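You operate a simulated robot arm through the tools that you are given. There is no shell and no other tool.

You run a simulated robot arm. Do the job below in one go: nothing can be reset, and whatever is moved stays where it is left.

TASK
Snap a sharp chalk line on the plank and wind the cord in again.
Fine: draw the white slider out, crank till TENSE, press the green button, slide back, crank till WOUND; don't overwind. Where these are worked on the way, their far stop is far enough and under half their travel is too little: white slider.

The check looks at the end state, three seconds after you hand in, the way a careful person would. Anything else that was tipped, shoved, dropped, spilled or broken makes it a failure.

THE ROBOT
A 6-joint arm with a two-finger gripper, fixed in place. Base frame: the origin is on the floor under the middle of its stand, x ahead of it, y to its left, z up. Readings come in m, rad, newtons and seconds.
With the tool pointing down near the work surface it reaches from about 0.38 to 0.68 m from the base axis. Its first joint turns from -1.152 to 1.152 rad. Payload 2.45 kg.
The tool frame sits at the grasp point between the pads (the TCP): z along the fingers, y along the line on which they close. The tips reach 0.03 m beyond it. The gripper opens to 0.106 m; its body begins 0.079 m behind the TCP.
Orientation is that of the tool frame in the base frame, as a unit quaternion [w, x, y, z]. With the fingers straight down and closing along the base's y, the tool's x points along the base's -x, its y along +y and its z along -z.

THE INTERFACE
- The arm moves only by the tool move_arm. Its argument "increments" is a list of rows, each an object (a shift or turn left out is 0, a gripper value left out holds the last) with "slide": the shift along the base's x, y, z in cm, a list of three; "dr": the turn, a rotation vector about the base's x, y, z in rad, a list of three. In form: [{"slide": [dx, dy, dz], "dr": [wx, wy, wz]}, ...]. A call has 1 to 20 rows; each row is the pose to reach, as a shift and turn from the pose commanded when the call began. "hand" is the finger opening in cm, from 0 to 10.6, set as the call begins (left out, the last holds). Each row takes 0.2 s and may step no farther than 0.05 m and 0.15 rad from the row before; otherwise, or with a gripper value out of range, the whole call is refused. Where a pose cannot be reached the arm comes as near as it can. A force on the tool above 40 N (or 10 N above the force at the start of the call, whichever is more), or a blocked arm, ends the call early, and 0.2 s more pass. The fingers move at their own pace (about 0.153 m/s each) and stop on an object; they squeeze with about 43 N. The grip force told is the motor's: it shows also when the fingers shut on nothing. Time passes only in rows, and 0.2 s behind the last, so rows that repeat a pose let the fingers close. It gives the time, the measured TCP pose, the force on the tool (base axes), the opening and the grip force at its end, in the units of the frame above (readings bear some noise), with the torque about the TCP (base axes, N m) and any sound that the robot's microphone picked up.
- Cameras (640 x 400 px; columns grow to the right, rows downward): "scene" is fixed at [0.0686, 0.4384, 1.3859]; the picture's right is [-0.52, -0.86, 0.00], its down [-0.64, 0.38, -0.67] and it looks along [0.57, -0.35, -0.74] (base axes); focal length 336 px, centre (320, 200). "wrist" rides on the gripper at [0.076, -0.002, -0.106] in the tool frame; the picture's right is [0.02, 1.00, 0.00], its down [-0.78, 0.02, -0.62] and it looks along [-0.62, 0.01, 0.78] (tool axes); focal length 247 px, centre (320, 200). There is no depth. A picture from a camera that has moved, and an enlarged one, comes with that camera's place and axes in the base frame and with its lens.
- camera(camera): a new picture of that camera. It takes no simulated time.
- inspect(camera, box): a new picture of the part [left, top, right, bottom] of that camera's present view, enlarged. It takes no simulated time.
- close_job(): hands the job in; it is judged then, once.

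Nothing tells you positions but the pictures and the camera data. Unless the task says otherwise, let go and move clear before handing in.

The tools are called after "Call:" as a command line: name --argument value ..., lists and objects as JSON in quotes. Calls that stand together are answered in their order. move_arm: Moves the arm, as the interface text tells. Its arguments: {"type":"object","properties":{"increments":{"type":"array"},"hand":{"type":"number"}},"required":["increments"]} The other tools are called the same way: camera (camera) takes a picture; inspect (camera, box) takes an enlarged picture of a part of a camera's view; close_job () hands the job in.

At the start:

```text
t: 0.0
eef_pos: [0.218, 0.2747, 1.1082]
ee_rot: [0.0, 0.0, 1.0, 0.0]
ft_force: [0.5, 0.5, 0.1]
ft_torque: [-0.05, 0.01, -0.01]
gripper_width: 0.1062
finger_force: 0.1
```

scene: 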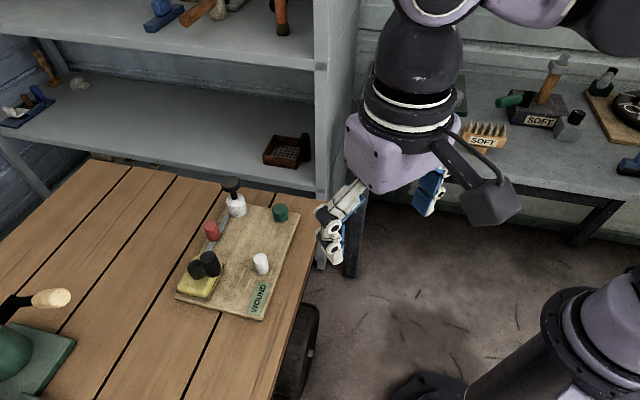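
wrist: 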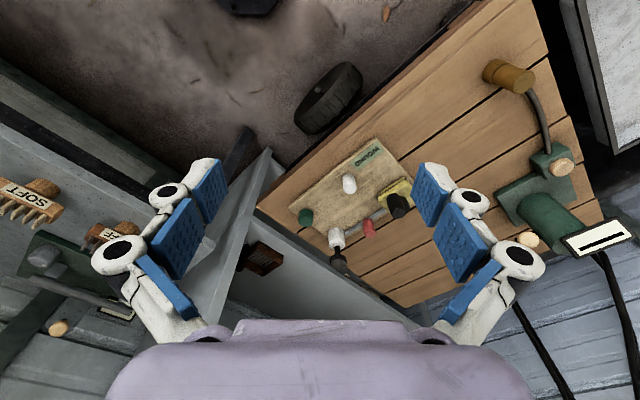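

I see a board on the wooden bench with a yellow reel and black crank, a white peg, a red knob, a green knob and a sign reading WOUND. I'll look closer before moving.

Call:
inspect --camera "scene" --box '[160, 165, 320, 325]'

Call:
inspect --camera "wrist" --box '[280, 120, 440, 280]'

```text
2.50 times, centred on (240, 245) of scene
camera zoom: at [0.0686, 0.4384, 1.3859], right [-0.52, -0.86, 0.0], down [-0.64, 0.38, -0.67], along [0.57, -0.35, -0.74], focal length 839 px, centre (520, 88)
```

zoom: 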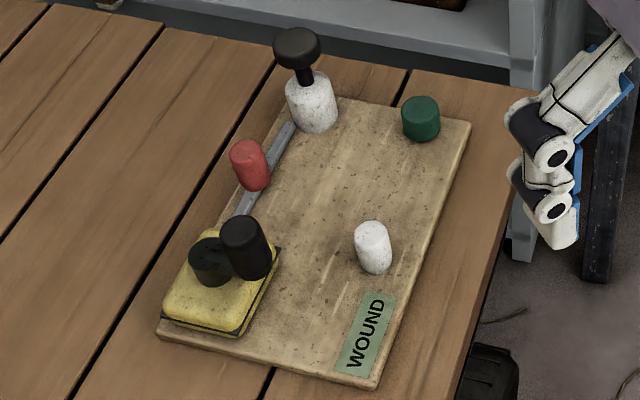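

```text
2.50 times, centred on (360, 200) of wrist
camera zoom: at [0.142, 0.2733, 1.2144], right [-0.02, 1.0, 0.0], down [0.78, 0.02, 0.62], along [0.62, 0.01, -0.78], focal length 617 px, centre (220, 200)
```

zoom: 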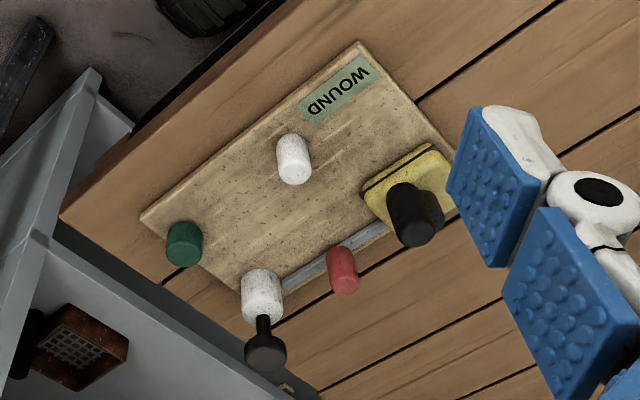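

The wrist view shows the board diagonally on the bench at roughly x 0.46, y 0.34 and z 0.74. I'll bring the wrist camera closer for a clear look at each part, staying well above everything.

Call:
move_arm --increments '[{"slide": [1.6, 1.1, -2]}, {"slide": [3.2, 2.2, -5]}, {"slide": [4.8, 3.3, -8]}, {"slide": [6.4, 4.4, -11.5]}, {"slide": [8.2, 5.5, -15]}, {"slide": [8.2, 5.5, -15]}]'

Call:
camera --camera "wrist"

Call:
camera --camera "scene"

```text
t: 1.4
eef_pos: [0.3014, 0.3289, 0.9571]
ee_rot: [0.0, 0.0, 1.0, 0.0]
ft_force: [-1.0, 0.1, 0.5]
ft_torque: [-0.02, 0.03, 0.02]
gripper_width: 0.106
finger_force: 0.0
```

```text
taken
camera wrist: at [0.2253, 0.3276, 1.0636], right [-0.02, 1.0, 0.0], down [0.78, 0.02, 0.62], along [0.62, 0.01, -0.78], focal length 247 px, centre (320, 200)
```

wrist: 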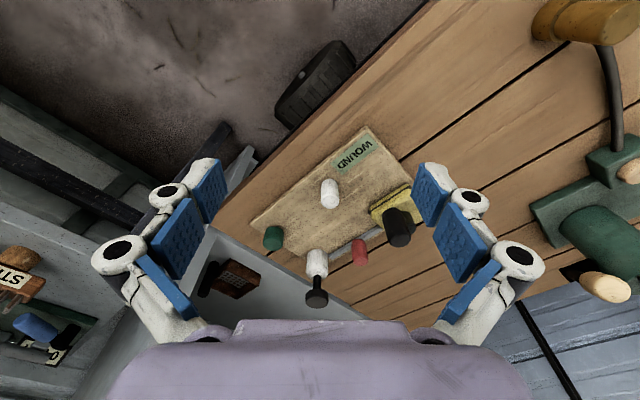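

```text
taken
```

scene: 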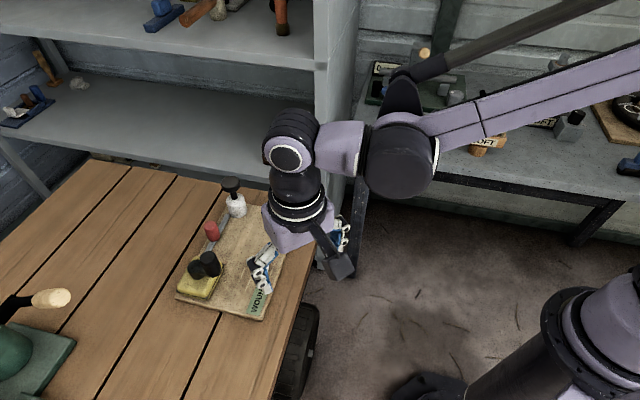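

Call:
inspect --camera "wrist" --box '[240, 120, 440, 320]'

Call:
inspect --camera "wrist" --box '[290, 160, 370, 240]'

Call:
inspect --camera "wrist" --box '[340, 170, 430, 270]'

```text
2.00 times, centred on (340, 220) of wrist
camera zoom: at [0.2253, 0.3276, 1.0636], right [-0.02, 1.0, 0.0], down [0.78, 0.02, 0.62], along [0.62, 0.01, -0.78], focal length 494 px, centre (280, 160)
```

zoom: 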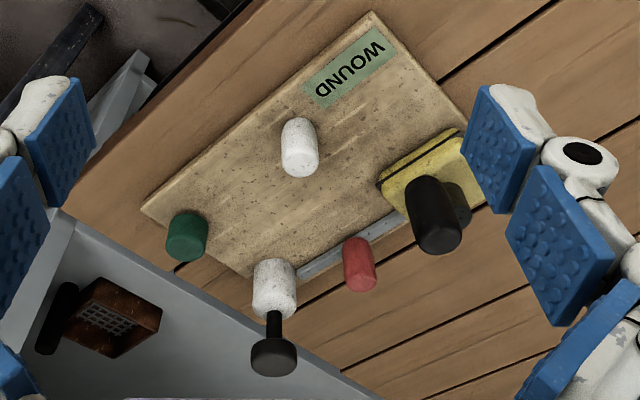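

```text
5.00 times, centred on (330, 200) of wrist
camera zoom: at [0.2253, 0.3276, 1.0636], right [-0.02, 1.0, 0.0], down [0.78, 0.02, 0.62], along [0.62, 0.01, -0.78], focal length 1235 px, centre (270, 200)
```

zoom: 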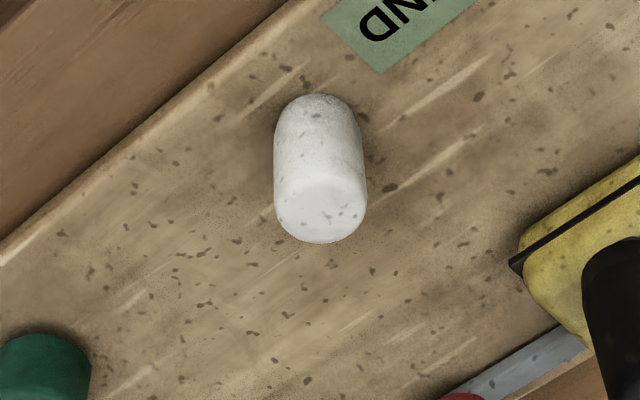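

```text
4.00 times, centred on (385, 220) of wrist
camera zoom: at [0.2253, 0.3276, 1.0636], right [-0.02, 1.0, 0.0], down [0.78, 0.02, 0.62], along [0.62, 0.01, -0.78], focal length 988 px, centre (60, 120)
```

zoom: 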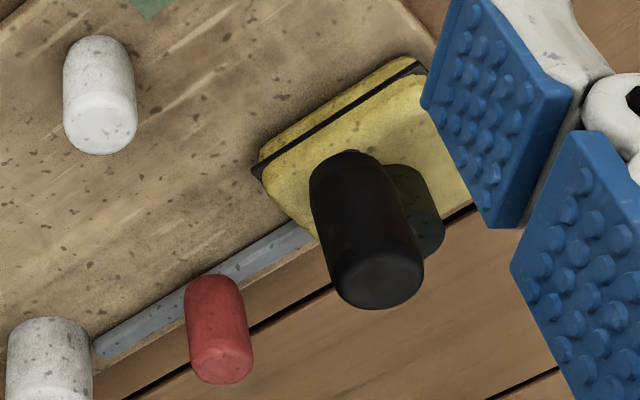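

The grey rail along the far edge carries a red peg, and there are two white parts: a peg on the plain board and a cylinder with a black knob. I need to know which one is the white slider, so I'll look closer.

Call:
inspect --camera "wrist" --box '[280, 220, 400, 320]'

Call:
inspect --camera "scene" --box '[170, 170, 270, 300]'

Call:
inspect --camera "scene" --box '[0, 0, 350, 220]'

```text
4.00 times, centred on (340, 270) of wrist
camera zoom: at [0.2253, 0.3276, 1.0636], right [-0.02, 1.0, 0.0], down [0.78, 0.02, 0.62], along [0.62, 0.01, -0.78], focal length 988 px, centre (240, -80)
```

zoom: 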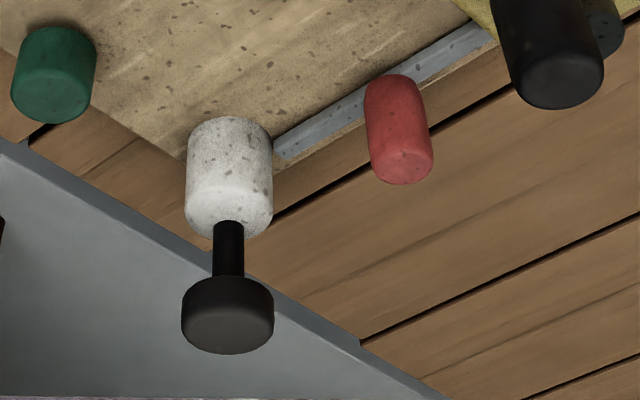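

```text
3.08 times, centred on (220, 235) of scene
camera zoom: at [0.0686, 0.4384, 1.3859], right [-0.52, -0.86, 0.0], down [-0.64, 0.38, -0.67], along [0.57, -0.35, -0.74], focal length 1032 px, centre (628, 92)
```

zoom: 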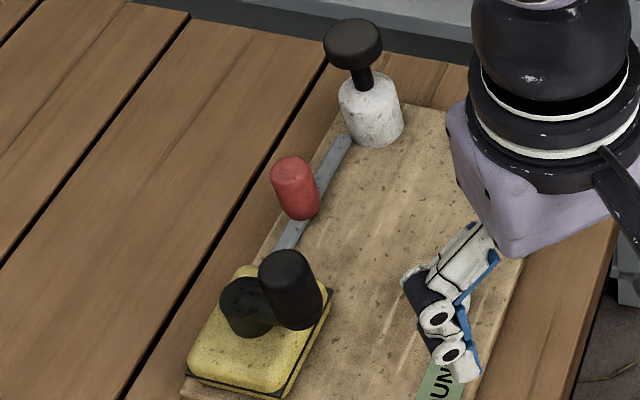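

```text
1.82 times, centred on (175, 110) of scene
camera zoom: at [0.0686, 0.4384, 1.3859], right [-0.52, -0.86, 0.0], down [-0.64, 0.38, -0.67], along [0.57, -0.35, -0.74], focal length 610 px, centre (584, 364)
```

zoom: 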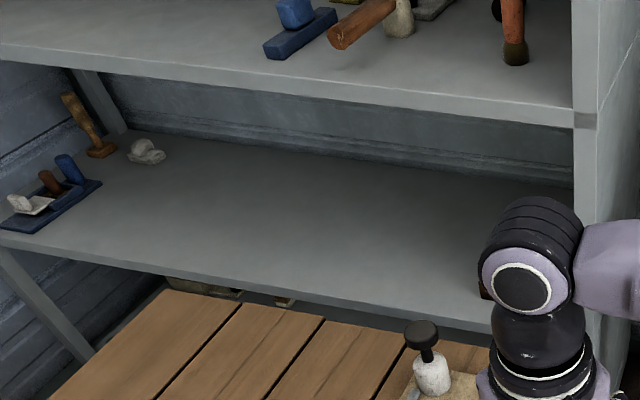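

The pegs look about 39 mm tall on a board at z≈0.745. The red peg sits on the grey rail and the white peg sits alone. I'll lower the wrist camera over the white peg for a close look.

Call:
move_arm --increments '[{"slide": [2.5, 0.5, -3]}, {"slide": [5, 1, -6.5]}, {"slide": [7, 1.6, -10]}, {"slide": [7, 1.6, -10]}]'

Call:
camera --camera "wrist"

Call:
inspect --camera "wrist" --box '[240, 120, 400, 280]'

```text
t: 2.4
eef_pos: [0.3691, 0.3435, 0.8553]
ee_rot: [0.001, 0.001, 1.0, -0.001]
ft_force: [0.5, -0.4, 0.1]
ft_torque: [-0.01, -0.02, -0.01]
gripper_width: 0.1059
finger_force: 0.0
```

```text
taken
camera wrist: at [0.2941, 0.3418, 0.9629], right [-0.02, 1.0, 0.0], down [0.78, 0.02, 0.62], along [0.62, 0.01, -0.78], focal length 247 px, centre (320, 200)
```

wrist: 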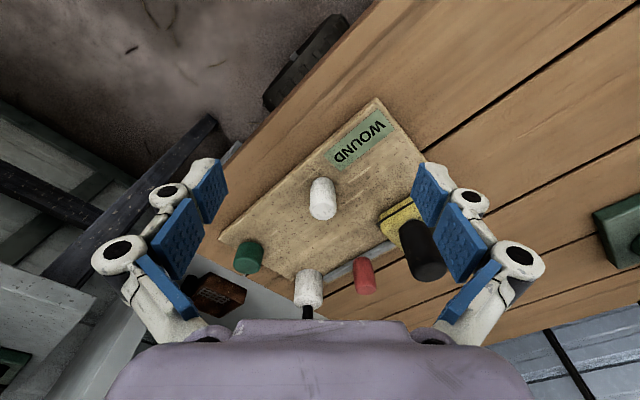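

```text
2.50 times, centred on (320, 200) of wrist
camera zoom: at [0.2941, 0.3418, 0.9629], right [-0.02, 1.0, 0.0], down [0.78, 0.02, 0.62], along [0.62, 0.01, -0.78], focal length 617 px, centre (320, 200)
```

zoom: 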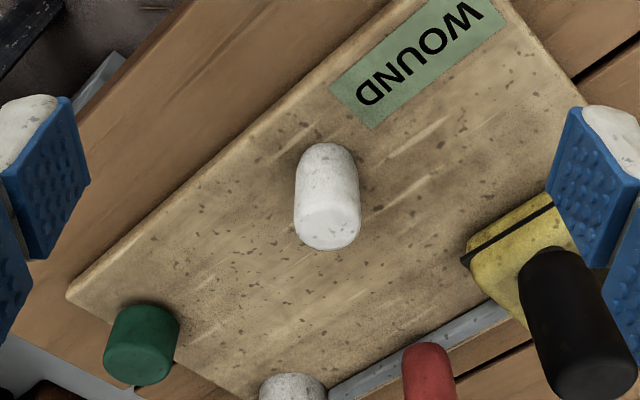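

The white peg is at about (0.449, 0.346) with its top near z 0.784, and the board's long axis runs about 45° in the (+x, −y) direction. I'll check what the scene camera still sees, and inspect the rail and knob areas again from here.

Call:
inspect --camera "scene" --box '[160, 165, 320, 325]'

Call:
inspect --camera "wrist" --box '[280, 220, 450, 325]'

```text
2.50 times, centred on (240, 245) of scene
camera zoom: at [0.0686, 0.4384, 1.3859], right [-0.52, -0.86, 0.0], down [-0.64, 0.38, -0.67], along [0.57, -0.35, -0.74], focal length 839 px, centre (520, 88)
```

zoom: 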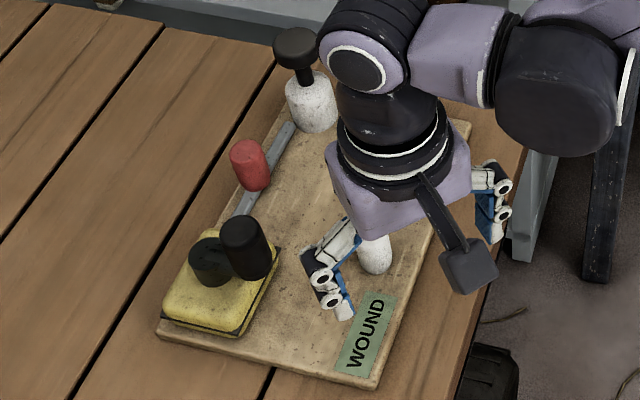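

```text
3.76 times, centred on (365, 272) of wrist
camera zoom: at [0.2941, 0.3418, 0.9629], right [-0.02, 1.0, 0.0], down [0.78, 0.02, 0.62], along [0.62, 0.01, -0.78], focal length 930 px, centre (151, -73)
```

zoom: 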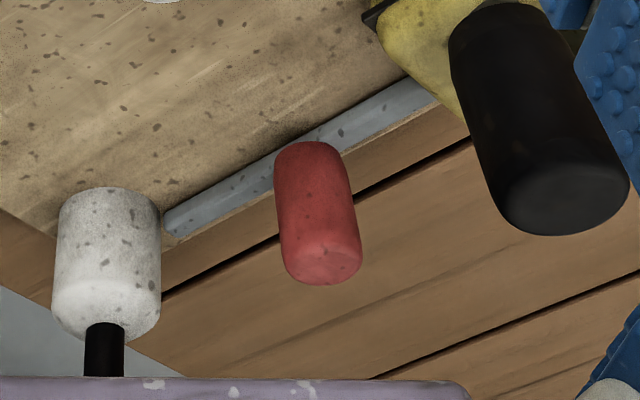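

I'll turn the hand so the fingers close across the board's long axis and hover over the white peg. Then I'll check the alignment before going down.

Call:
move_arm --hand 6.5 --increments '[{"slide": [1, 0, 1], "dr": [0, 0, -0.13]}, {"slide": [2.5, 0, 1], "dr": [0, 0, -0.26]}, {"slide": [4, 0, 1], "dr": [0, 0, -0.39]}, {"slide": [5.5, 0, 1], "dr": [0, 0, -0.52]}, {"slide": [7, 0, 1], "dr": [0, 0, -0.65]}, {"slide": [8, 0.2, 1], "dr": [0, 0, -0.785]}, {"slide": [8, 0.2, 1], "dr": [0, 0, -0.785]}]'

Call:
camera --camera "wrist"

Call:
camera --camera "scene"

```text
t: 4.0
eef_pos: [0.4502, 0.3467, 0.8679]
ee_rot: [0.0, 0.383, 0.924, 0.0]
ft_force: [0.7, -0.6, 0.3]
ft_torque: [-0.01, 0.0, -0.01]
gripper_width: 0.0649
finger_force: 0.2
```

```text
taken
camera wrist: at [0.3957, 0.4002, 0.974], right [0.69, 0.72, 0.0], down [0.56, -0.54, 0.62], along [0.45, -0.43, -0.78], focal length 247 px, centre (320, 200)
```

wrist: 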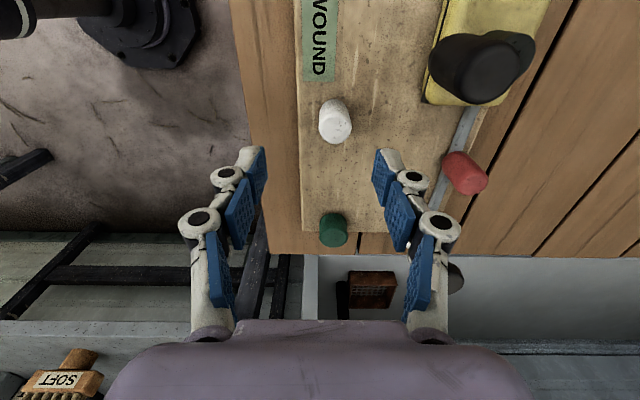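

```text
taken
```

scene: 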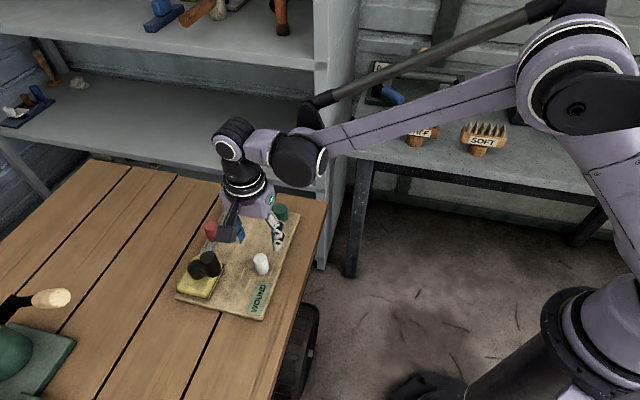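

The peg is almost directly under the hand. I'll zoom in to measure its sideways offset and see the crank from this side.

Call:
inspect --camera "wrist" --box '[280, 60, 400, 260]'

Call:
inspect --camera "wrist" --box '[290, 80, 380, 160]'

Call:
inspect --camera "wrist" --box '[400, 0, 560, 200]'

```text
2.00 times, centred on (340, 160) of wrist
camera zoom: at [0.3957, 0.4002, 0.974], right [0.69, 0.72, 0.0], down [0.56, -0.54, 0.62], along [0.45, -0.43, -0.78], focal length 494 px, centre (280, 280)
```

zoom: 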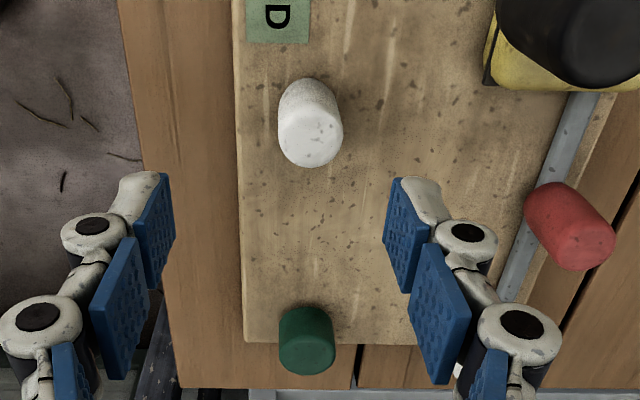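

```text
5.00 times, centred on (335, 120) of wrist
camera zoom: at [0.3957, 0.4002, 0.974], right [0.69, 0.72, 0.0], down [0.56, -0.54, 0.62], along [0.45, -0.43, -0.78], focal length 1235 px, centre (245, 600)
```

zoom: 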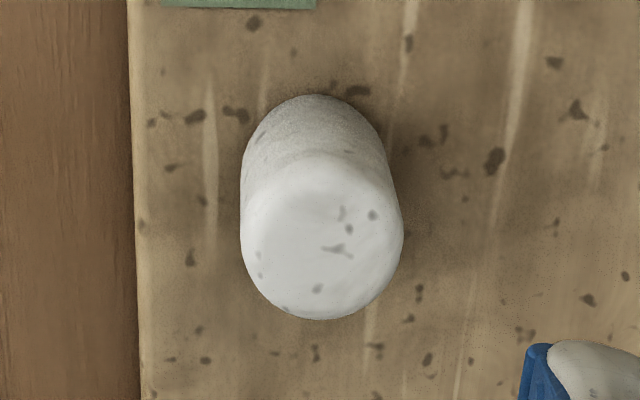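

```text
2.00 times, centred on (480, 100) of wrist
camera zoom: at [0.3957, 0.4002, 0.974], right [0.69, 0.72, 0.0], down [0.56, -0.54, 0.62], along [0.45, -0.43, -0.78], focal length 494 px, centre (0, 400)
```

zoom: 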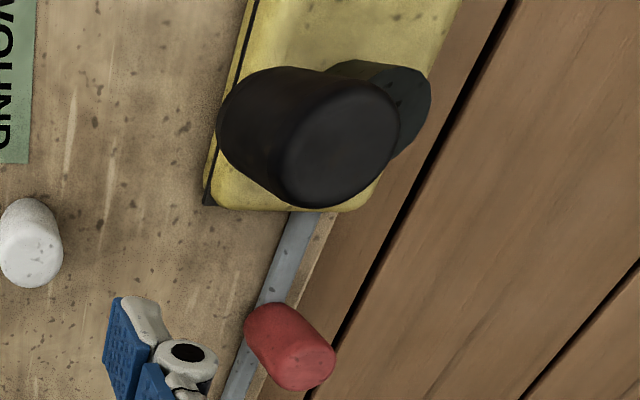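

The offset estimate depends on the peg's height, which I don't have precisely yet. I'll shift sideways and up, keeping the same orientation, to measure it by parallax.

Call:
move_arm --increments '[{"slide": [1.9, -1, 1.5]}, {"slide": [3.75, -1.91, 3]}, {"slide": [3.75, -1.91, 3]}]'

Call:
camera --camera "wrist"

Call:
inspect --camera "wrist" --box '[280, 20, 370, 100]'

Call:
inspect --camera "wrist" --box '[300, 100, 500, 300]'

```text
t: 4.8
eef_pos: [0.4891, 0.328, 0.8976]
ee_rot: [0.0, 0.383, 0.924, 0.0]
ft_force: [0.0, -0.2, 0.1]
ft_torque: [-0.03, 0.0, 0.0]
gripper_width: 0.065
finger_force: 0.1
```

```text
taken
camera wrist: at [0.4339, 0.3815, 1.005], right [0.69, 0.72, 0.0], down [0.57, -0.54, 0.62], along [0.45, -0.43, -0.78], focal length 247 px, centre (320, 200)
```

wrist: 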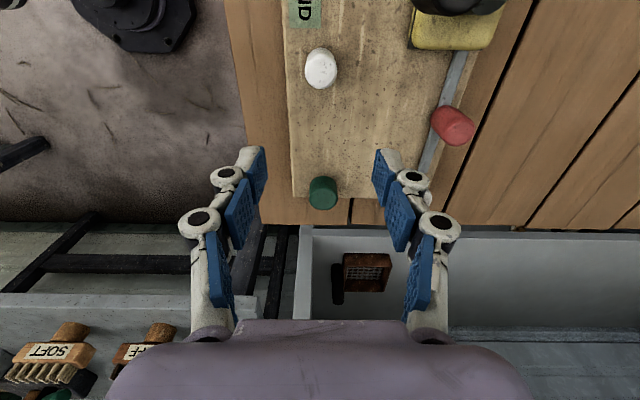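

```text
5.00 times, centred on (325, 60) of wrist
camera zoom: at [0.4339, 0.3815, 1.005], right [0.69, 0.72, 0.0], down [0.57, -0.54, 0.62], along [0.45, -0.43, -0.78], focal length 1235 px, centre (295, 900)
```

zoom: 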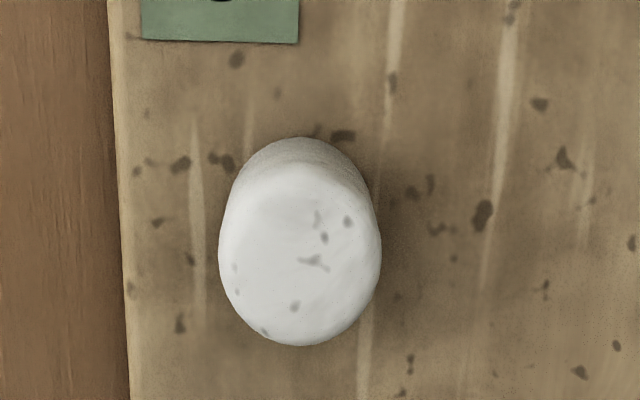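

```text
2.00 times, centred on (400, 200) of wrist
camera zoom: at [0.4339, 0.3815, 1.005], right [0.69, 0.72, 0.0], down [0.57, -0.54, 0.62], along [0.45, -0.43, -0.78], focal length 494 px, centre (160, 200)
```

zoom: 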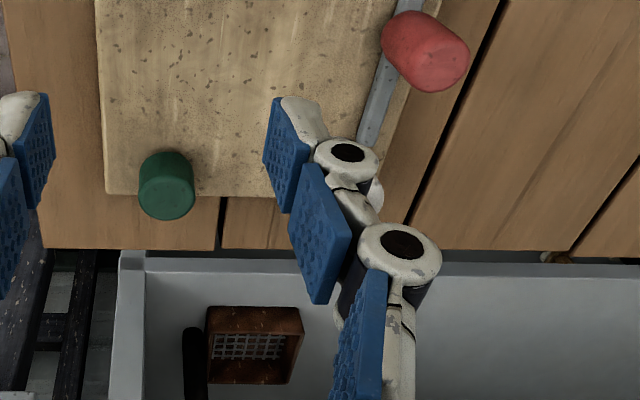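

Parallax puts the peg's top at z≈0.758, the board at z≈0.716 and the peg at (0.469, 0.350). The red peg and the black-knob cylinder are past my 0.68 m reach, so this white peg is the slider. I'll go over it and check again.

Call:
move_arm --increments '[{"slide": [-0.9, 1.0, -1.5]}, {"slide": [-1.85, 2.15, -4]}, {"slide": [-1.85, 2.15, -5.5]}, {"slide": [-1.85, 2.15, -5.5]}]'

Call:
camera --camera "wrist"

Call:
camera --camera "scene"

```text
t: 5.8
eef_pos: [0.4704, 0.3493, 0.8423]
ee_rot: [0.0, 0.383, 0.924, -0.001]
ft_force: [0.2, 0.2, 0.1]
ft_torque: [0.02, 0.01, 0.01]
gripper_width: 0.065
finger_force: 0.1
```

```text
taken
camera wrist: at [0.4145, 0.4032, 0.9498], right [0.69, 0.72, 0.0], down [0.57, -0.54, 0.62], along [0.45, -0.43, -0.78], focal length 247 px, centre (320, 200)
```

wrist: 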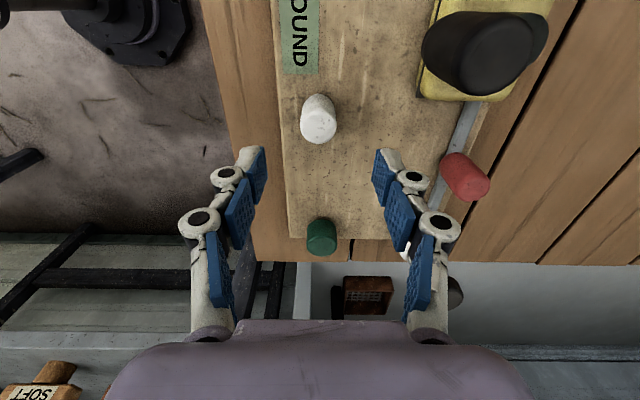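

```text
taken
```

scene: 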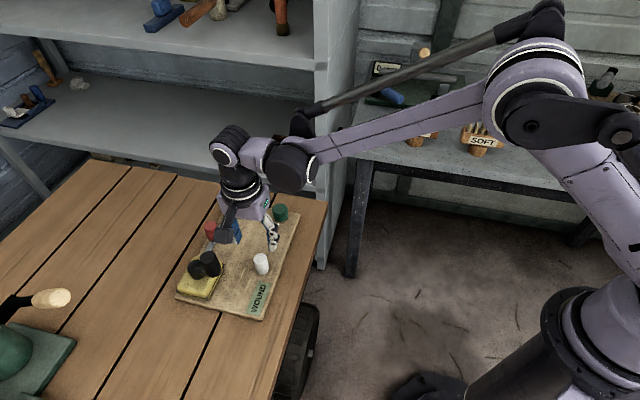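

The peg is centred between the fingers. I'll go straight down to z≈0.76 with the fingers open, then close on it.

Call:
move_arm --increments '[{"slide": [0, 0, -3]}, {"slide": [0, 0, -5.5]}, {"slide": [0, 0, -7]}, {"slide": [0, 0, -8.1]}, {"slide": [0, 0, -8.1]}]'

Call:
camera --camera "wrist"

Call:
inspect --camera "scene" --box '[160, 165, 320, 325]'

```text
t: 7.0
eef_pos: [0.4691, 0.3499, 0.7625]
ee_rot: [0.0, 0.382, 0.924, 0.0]
ft_force: [1.2, -0.1, -0.8]
ft_torque: [-0.01, -0.01, 0.0]
gripper_width: 0.0652
finger_force: 0.0
```

```text
taken
camera wrist: at [0.4139, 0.4026, 0.8687], right [0.69, 0.72, 0.0], down [0.57, -0.54, 0.62], along [0.45, -0.43, -0.78], focal length 247 px, centre (320, 200)
```

wrist: 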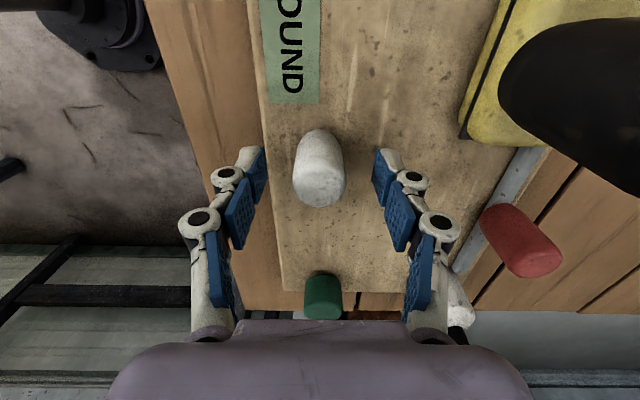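

```text
2.50 times, centred on (240, 245) of scene
camera zoom: at [0.0686, 0.4384, 1.3859], right [-0.52, -0.86, 0.0], down [-0.64, 0.38, -0.67], along [0.57, -0.35, -0.74], focal length 839 px, centre (520, 88)
```

zoom: 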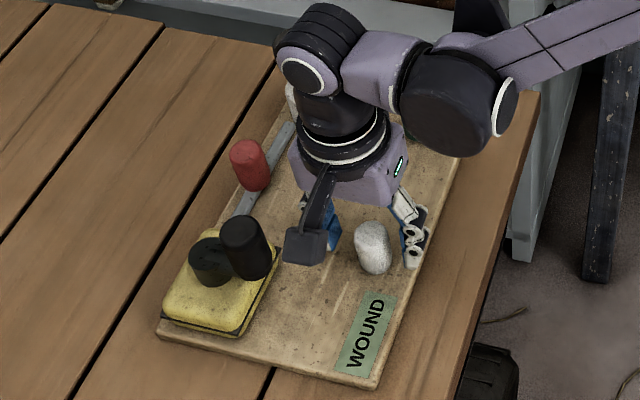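

The peg sits between the pads. I'll close on it while holding still.

Call:
move_arm --hand 0 --increments '[{"slide": [0, 0, 0]}, {"slide": [0, 0, 0]}, {"slide": [0, 0, 0]}]'

Call:
camera --camera "wrist"

```text
t: 7.8
eef_pos: [0.4677, 0.3475, 0.7624]
ee_rot: [-0.001, 0.382, 0.924, -0.002]
ft_force: [-3.2, -3.1, 5.0]
ft_torque: [-0.12, 0.11, 0.0]
gripper_width: 0.029
finger_force: 43.4
```

```text
taken
camera wrist: at [0.4137, 0.4025, 0.869], right [0.69, 0.72, 0.0], down [0.57, -0.54, 0.62], along [0.45, -0.43, -0.78], focal length 247 px, centre (320, 200)
```

wrist: 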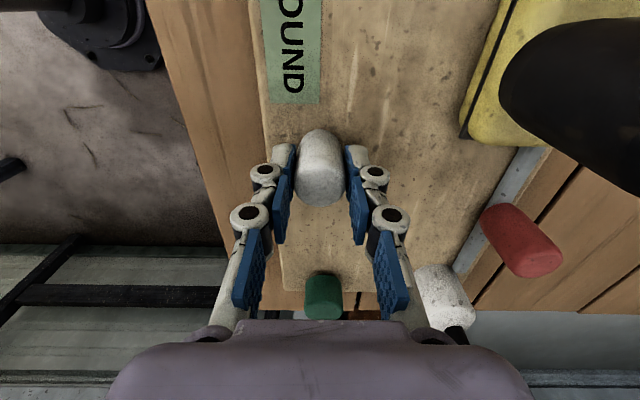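

I have the peg, 29 mm wide. I'll test it gently along the board's long axis, away from the sign and reel (+x, −y).

Call:
move_arm --increments '[{"slide": [0.35, -0.35, 0]}, {"slide": [0.7, -0.7, 0]}, {"slide": [0.7, -0.7, 0]}]'

Call:
camera --camera "wrist"

```text
t: 8.6
eef_pos: [0.4748, 0.3427, 0.7632]
ee_rot: [-0.002, 0.382, 0.924, -0.001]
ft_force: [-9.7, -3.9, 5.7]
ft_torque: [0.0, 0.37, 0.06]
gripper_width: 0.029
finger_force: 43.6
```

```text
taken
camera wrist: at [0.4211, 0.3951, 0.8691], right [0.69, 0.72, 0.0], down [0.57, -0.54, 0.62], along [0.45, -0.43, -0.78], focal length 247 px, centre (320, 200)
```

wrist: 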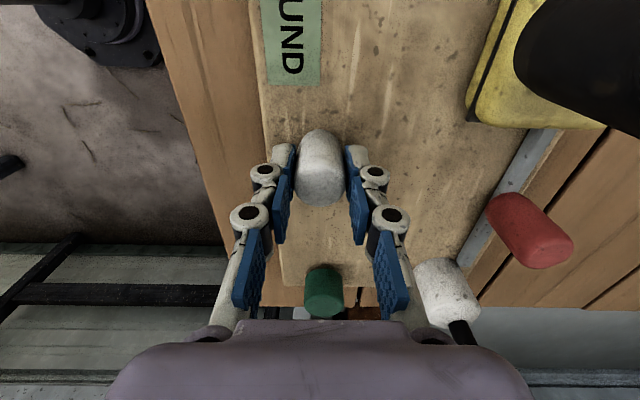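

The peg came with the hand about 1 cm at low force, so this is its slide direction. A small side force has built up toward −e2 (along −x, −y), so I'll bias that way and carry on.

Call:
move_arm --increments '[{"slide": [0.1, -0.5, 0]}, {"slide": [0.45, -0.9, 0]}, {"slide": [0.8, -1.25, 0]}, {"slide": [0.8, -1.25, 0]}]'

Call:
camera --camera "wrist"

```text
t: 9.6
eef_pos: [0.4844, 0.3293, 0.7619]
ee_rot: [0.0, 0.383, 0.924, 0.0]
ft_force: [4.4, 6.3, -0.1]
ft_torque: [0.57, -0.09, 0.1]
gripper_width: 0.029
finger_force: 43.1
```

```text
taken
camera wrist: at [0.4298, 0.3829, 0.869], right [0.69, 0.72, 0.0], down [0.57, -0.54, 0.62], along [0.45, -0.43, -0.78], focal length 247 px, centre (320, 200)
```

wrist: 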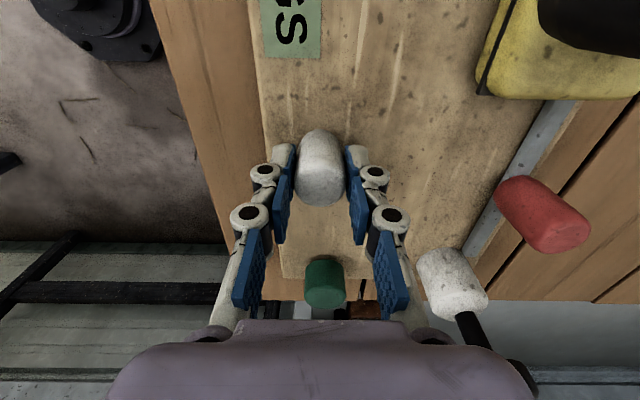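

The sign has changed, so this is the right control. I'll keep drawing it out, with the direction corrected to about −48°, and watch the forces for the far stop.

Call:
move_arm --increments '[{"slide": [0.4, -0.3, 0]}, {"slide": [0.74, -0.67, 0]}, {"slide": [1.07, -1.04, 0]}, {"slide": [1.41, -1.41, 0]}, {"slide": [1.74, -1.79, 0]}, {"slide": [1.74, -1.79, 0]}]'

Call:
camera --camera "wrist"

Call:
inspect --camera "scene" --box '[160, 165, 320, 325]'

```text
t: 11.0
eef_pos: [0.5017, 0.3126, 0.7623]
ee_rot: [-0.001, 0.382, 0.924, 0.001]
ft_force: [0.1, 4.4, 4.4]
ft_torque: [0.28, 0.18, -0.01]
gripper_width: 0.0289
finger_force: 43.3
```

```text
taken
camera wrist: at [0.4467, 0.3655, 0.869], right [0.69, 0.72, 0.0], down [0.57, -0.54, 0.62], along [0.45, -0.43, -0.78], focal length 247 px, centre (320, 200)
```

wrist: 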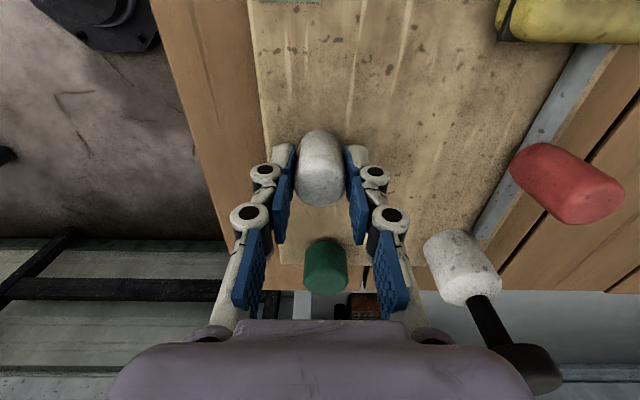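

```text
2.50 times, centred on (240, 245) of scene
camera zoom: at [0.0686, 0.4385, 1.3859], right [-0.52, -0.86, 0.0], down [-0.64, 0.38, -0.67], along [0.57, -0.35, -0.74], focal length 839 px, centre (520, 88)
```

zoom: 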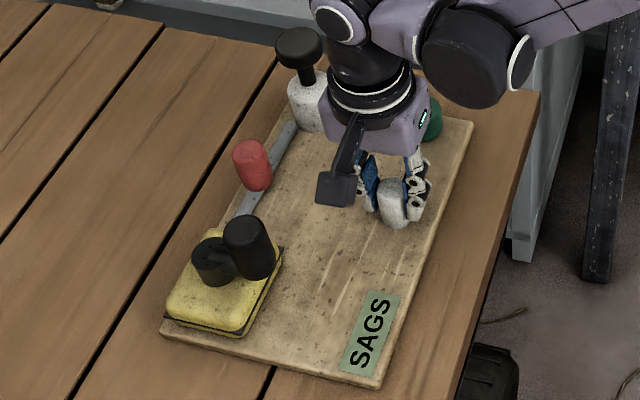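

The sign now reads SAGS, and the slider is out about 5 cm. The board itself may have shifted a few millimetres, so I'll keep side forces low. I'll take close reference shots of its corners against the bench before going on.

Call:
inspect --camera "scene" --box '[240, 290, 290, 330]'

Call:
inspect --camera "scene" --box '[165, 270, 215, 310]'

Call:
move_arm --increments '[{"slide": [0.24, -0.2, 0]}, {"slide": [0.48, -0.44, 0]}, {"slide": [0.72, -0.7, 0]}, {"slide": [0.96, -0.96, 0]}, {"slide": [0.96, -0.96, 0]}]'

```text
10.00 times, centred on (265, 310) of scene
camera zoom: at [0.0686, 0.4385, 1.3859], right [-0.52, -0.86, 0.0], down [-0.64, 0.38, -0.67], along [0.57, -0.35, -0.74], focal length 3355 px, centre (870, -900)
```

zoom: 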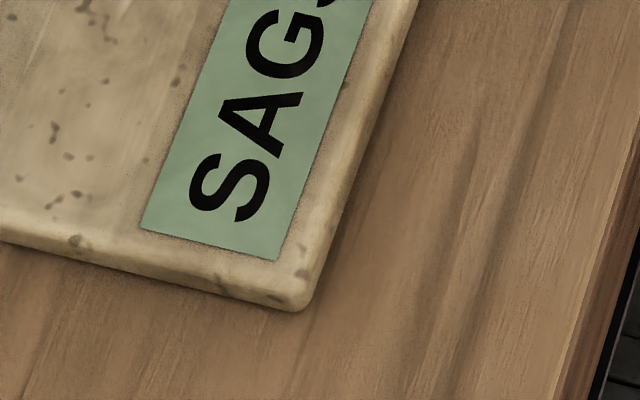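

```text
10.00 times, centred on (190, 290) of scene
camera zoom: at [0.0686, 0.4385, 1.3859], right [-0.52, -0.86, 0.0], down [-0.64, 0.38, -0.67], along [0.57, -0.35, -0.74], focal length 3355 px, centre (1620, -700)
```

zoom: 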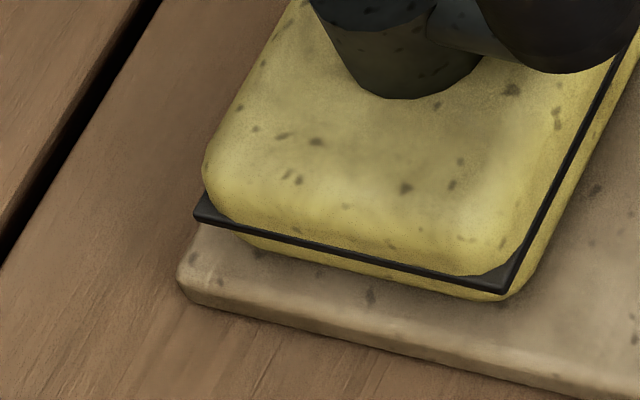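

```text
t: 12.2
eef_pos: [0.5112, 0.3035, 0.7626]
ee_rot: [0.0, 0.383, 0.924, 0.0]
ft_force: [0.6, 5.0, 10.9]
ft_torque: [0.3, 0.1, -0.03]
gripper_width: 0.029
finger_force: 43.0
```

Call:
inspect --camera "scene" --box '[240, 290, 290, 330]'

Call:
inspect --camera "scene" --box '[165, 270, 215, 310]'

Call:
camera --camera "wrist"

Call:
inspect --camera "scene" --box '[160, 165, 320, 325]'

```text
10.00 times, centred on (265, 310) of scene
camera zoom: at [0.0685, 0.4384, 1.386], right [-0.52, -0.86, 0.0], down [-0.64, 0.38, -0.67], along [0.57, -0.35, -0.74], focal length 3355 px, centre (870, -900)
```

zoom: 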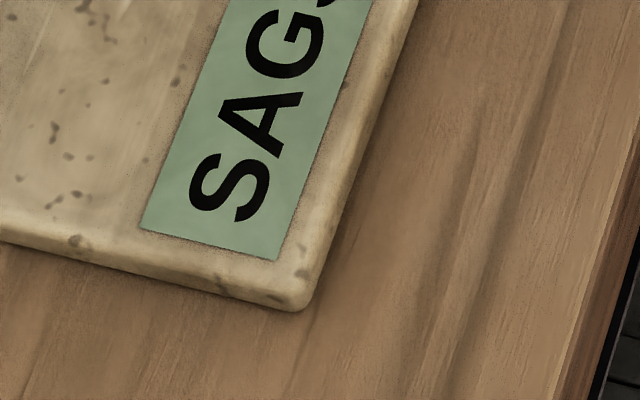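

```text
10.00 times, centred on (190, 290) of scene
camera zoom: at [0.0685, 0.4384, 1.386], right [-0.52, -0.86, 0.0], down [-0.64, 0.38, -0.67], along [0.57, -0.35, -0.74], focal length 3355 px, centre (1620, -700)
```

zoom: 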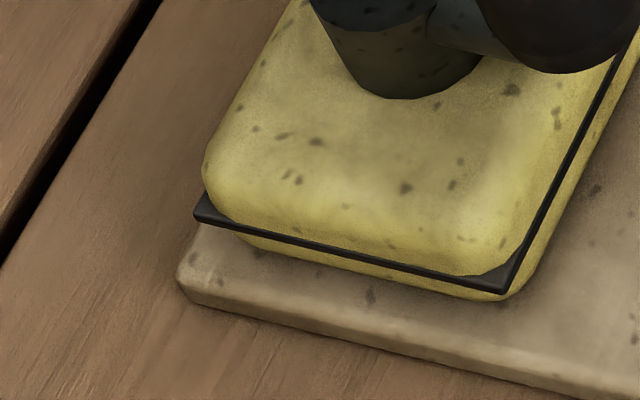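

```text
taken
camera wrist: at [0.4565, 0.356, 0.869], right [0.69, 0.72, 0.0], down [0.57, -0.54, 0.62], along [0.45, -0.43, -0.78], focal length 247 px, centre (320, 200)
```

wrist: 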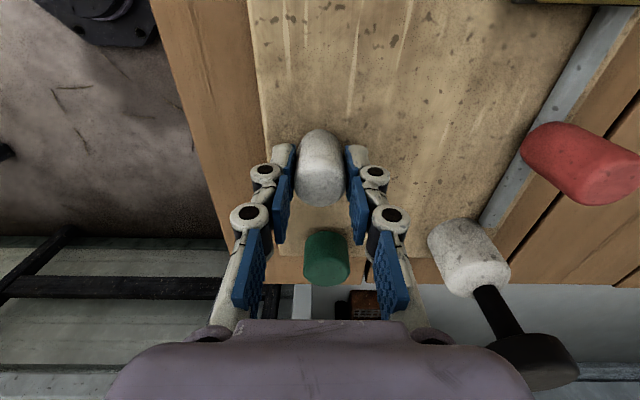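

```text
2.50 times, centred on (240, 245) of scene
camera zoom: at [0.0685, 0.4384, 1.386], right [-0.52, -0.86, 0.0], down [-0.64, 0.38, -0.67], along [0.57, -0.35, -0.74], focal length 839 px, centre (520, 88)
```

zoom: 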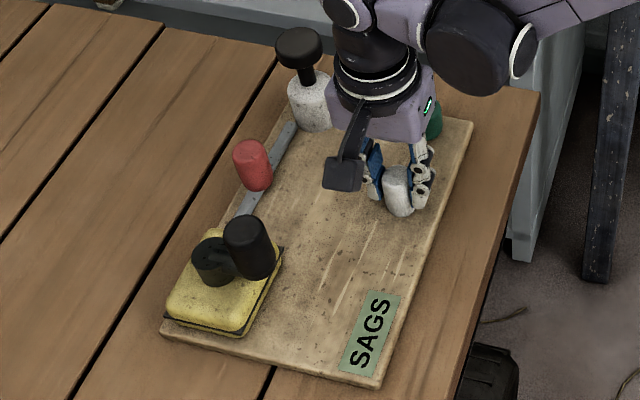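

The board held still through that step, and the slider is out about 6.3 cm with low drag. I'll continue in small steps with a slight side correction.

Call:
move_arm --increments '[{"slide": [0.26, -0.18, 0]}, {"slide": [0.5, -0.4, 0]}, {"slide": [0.74, -0.65, 0]}, {"slide": [0.98, -0.9, 0]}, {"slide": [0.98, -0.9, 0]}]'

Call:
inspect --camera "scene" --box '[240, 290, 290, 330]'

Call:
camera --camera "wrist"

```text
t: 13.4
eef_pos: [0.5205, 0.2936, 0.7624]
ee_rot: [0.0, 0.383, 0.924, 0.001]
ft_force: [-4.0, 2.4, 13.3]
ft_torque: [0.06, 0.14, 0.08]
gripper_width: 0.0289
finger_force: 43.3
```

```text
10.00 times, centred on (265, 310) of scene
camera zoom: at [0.0683, 0.4383, 1.386], right [-0.52, -0.86, 0.0], down [-0.64, 0.38, -0.67], along [0.57, -0.35, -0.74], focal length 3355 px, centre (870, -900)
```

zoom: 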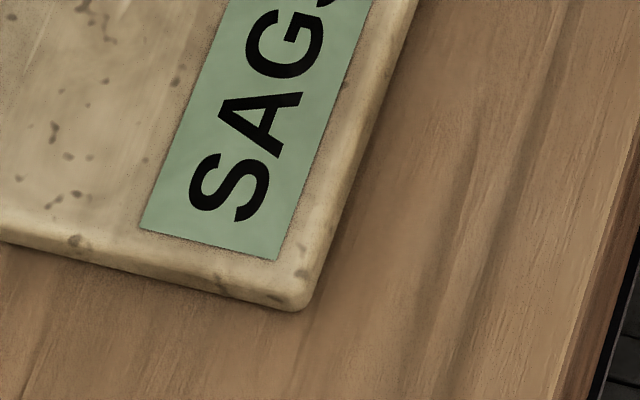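

```text
taken
camera wrist: at [0.4658, 0.3469, 0.8689], right [0.69, 0.72, 0.0], down [0.57, -0.54, 0.62], along [0.45, -0.43, -0.78], focal length 247 px, centre (320, 200)
```

wrist: 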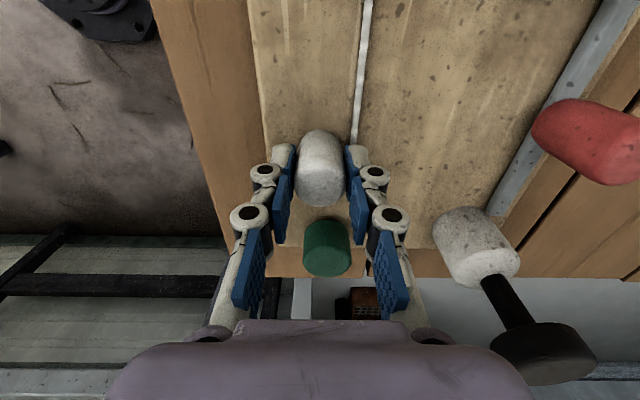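

A thin white line has appeared on the board; it looks like the cord. I'll look closer.

Call:
inspect --camera "wrist" --box '[270, 0, 450, 200]'

Call:
inspect --camera "scene" --box '[170, 180, 300, 320]'

```text
2.00 times, centred on (360, 100) of wrist
camera zoom: at [0.4658, 0.3469, 0.8689], right [0.69, 0.72, 0.0], down [0.57, -0.54, 0.62], along [0.45, -0.43, -0.78], focal length 494 px, centre (240, 400)
```

zoom: 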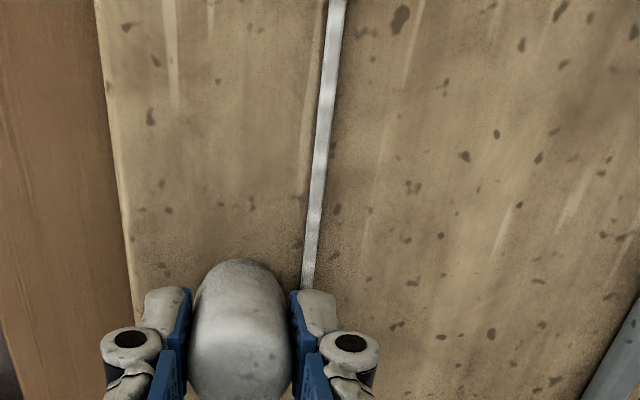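

```text
2.86 times, centred on (235, 250) of scene
camera zoom: at [0.0683, 0.4383, 1.386], right [-0.52, -0.86, 0.0], down [-0.64, 0.38, -0.67], along [0.57, -0.35, -0.74], focal length 958 px, centre (563, 57)
```

zoom: 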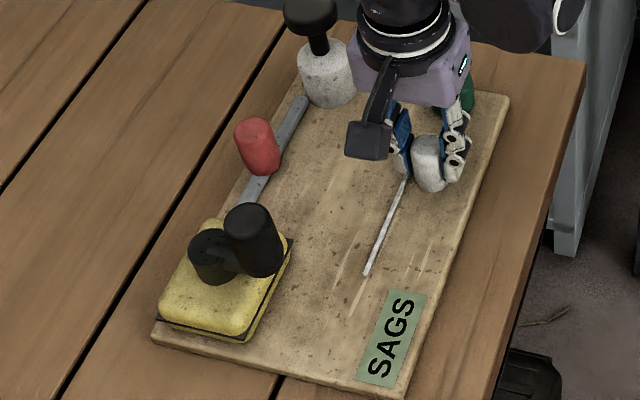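

The cord is lying along the board, so the slider is past its minimum. I'll ease it further toward its stop in fine steps, stopping as soon as drag rises.

Call:
move_arm --increments '[{"slide": [0.14, -0.14, 0]}, {"slide": [0.28, -0.3, 0]}, {"slide": [0.42, -0.45, 0]}, {"slide": [0.56, -0.6, 0]}, {"slide": [0.56, -0.6, 0]}]'

Call:
inspect --camera "scene" --box '[240, 290, 290, 330]'

Call:
camera --camera "wrist"

```text
t: 14.6
eef_pos: [0.5272, 0.2876, 0.7598]
ee_rot: [0.0, 0.384, 0.923, 0.001]
ft_force: [-4.8, 7.3, 8.0]
ft_torque: [0.86, 0.72, 0.03]
gripper_width: 0.0288
finger_force: 42.7
```

```text
10.00 times, centred on (265, 310) of scene
camera zoom: at [0.0684, 0.4384, 1.386], right [-0.52, -0.86, 0.0], down [-0.64, 0.38, -0.67], along [0.57, -0.35, -0.74], focal length 3355 px, centre (870, -900)
```

zoom: 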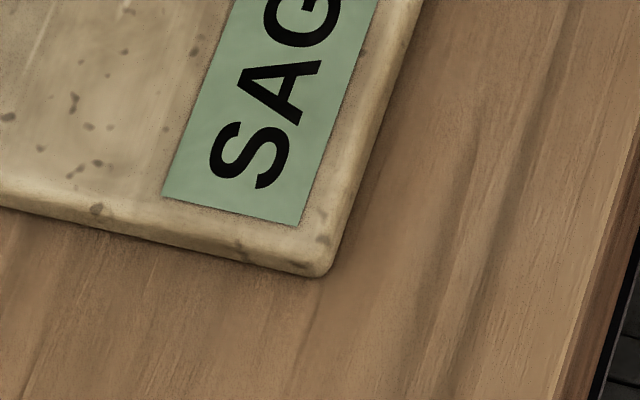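

```text
taken
camera wrist: at [0.4724, 0.3407, 0.868], right [0.69, 0.72, 0.0], down [0.56, -0.54, 0.62], along [0.45, -0.43, -0.78], focal length 247 px, centre (320, 200)
```

wrist: 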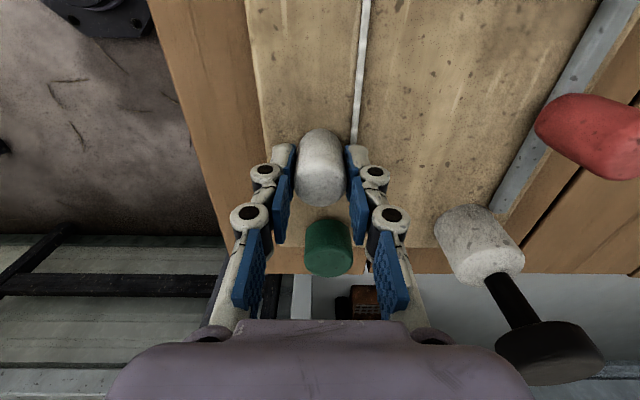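

The slider reached its stop, and the board slid about 8 mm with it. I'll stop here, let go and lift clear; I can ease the board back when I return the slider.

Call:
move_arm --hand 6.5 --increments '[{"slide": [0, 0, 0]}, {"slide": [0, 0, 0]}, {"slide": [0, 0, 0]}]'

Call:
move_arm --increments '[{"slide": [0, 0, 3]}, {"slide": [0, 0, 6]}, {"slide": [0, 0, 10]}, {"slide": [0, 0, 14]}, {"slide": [0, 0, 14]}]'

Call:
camera --camera "wrist"

Call:
inspect --camera "scene" --box '[160, 165, 320, 325]'

```text
t: 15.4
eef_pos: [0.5268, 0.2875, 0.7601]
ee_rot: [0.0, 0.383, 0.924, -0.001]
ft_force: [0.5, -0.7, 0.9]
ft_torque: [0.03, 0.01, -0.01]
gripper_width: 0.0649
finger_force: 0.0
```

```text
t: 16.6
eef_pos: [0.5269, 0.2875, 0.9026]
ee_rot: [0.0, 0.382, 0.924, 0.0]
ft_force: [0.5, -0.2, 0.3]
ft_torque: [-0.02, -0.01, -0.01]
gripper_width: 0.0649
finger_force: 0.1
```

```text
taken
camera wrist: at [0.4718, 0.3403, 1.0088], right [0.69, 0.72, 0.0], down [0.57, -0.54, 0.62], along [0.45, -0.43, -0.78], focal length 247 px, centre (320, 200)
```

wrist: 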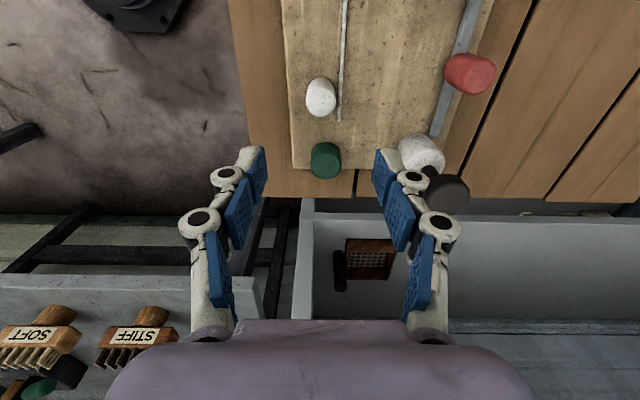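

```text
2.50 times, centred on (240, 245) of scene
camera zoom: at [0.0686, 0.4384, 1.3859], right [-0.52, -0.86, 0.0], down [-0.64, 0.38, -0.67], along [0.57, -0.35, -0.74], focal length 839 px, centre (520, 88)
```

zoom: 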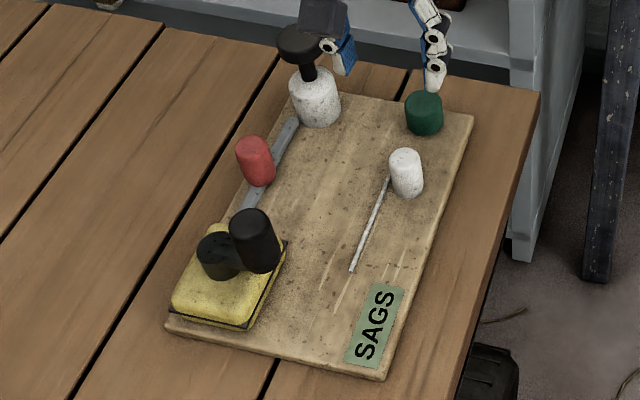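

The slider stays out and the sign reads SAGS. Next comes the crank, so I'll move the camera back to look at the reel and measure the hub and handle.

Call:
move_arm --increments '[{"slide": [-2.0, 3.0, 2]}, {"slide": [-4.5, 6.5, 4]}, {"slide": [-7, 10, 6]}, {"slide": [-9.5, 13.5, 6]}, {"slide": [-12, 17, 6]}, {"slide": [-12.4, 18.6, 6]}, {"slide": [-12.4, 18.6, 6]}]'

Call:
camera --camera "wrist"

Call:
camera --camera "scene"

```text
t: 18.2
eef_pos: [0.404, 0.4718, 0.9627]
ee_rot: [0.0, 0.383, 0.924, -0.001]
ft_force: [-0.3, -0.9, -0.6]
ft_torque: [-0.01, -0.03, 0.01]
gripper_width: 0.0652
finger_force: 0.1
```

```text
taken
camera wrist: at [0.3481, 0.5255, 1.0686], right [0.69, 0.72, 0.0], down [0.57, -0.54, 0.62], along [0.45, -0.43, -0.78], focal length 247 px, centre (320, 200)
```

wrist: 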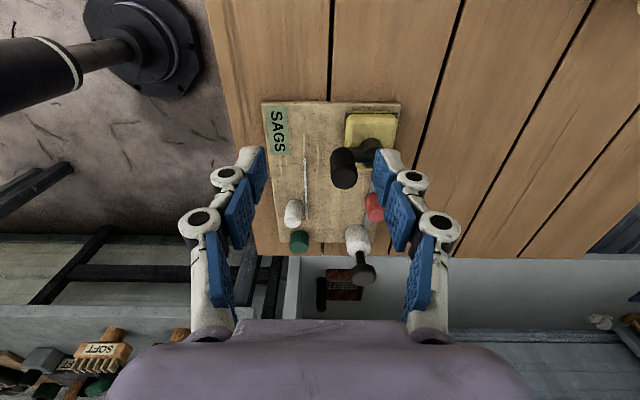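

```text
taken
```

scene: 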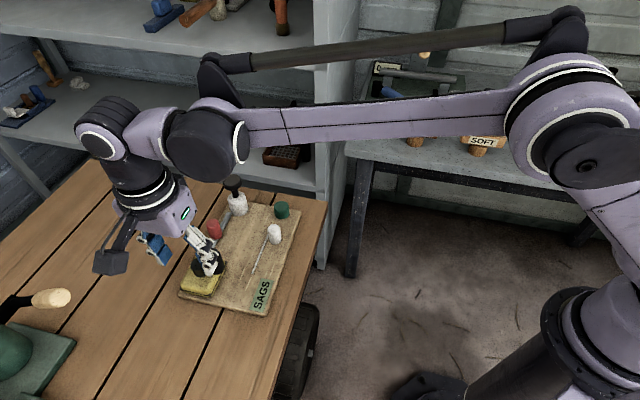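

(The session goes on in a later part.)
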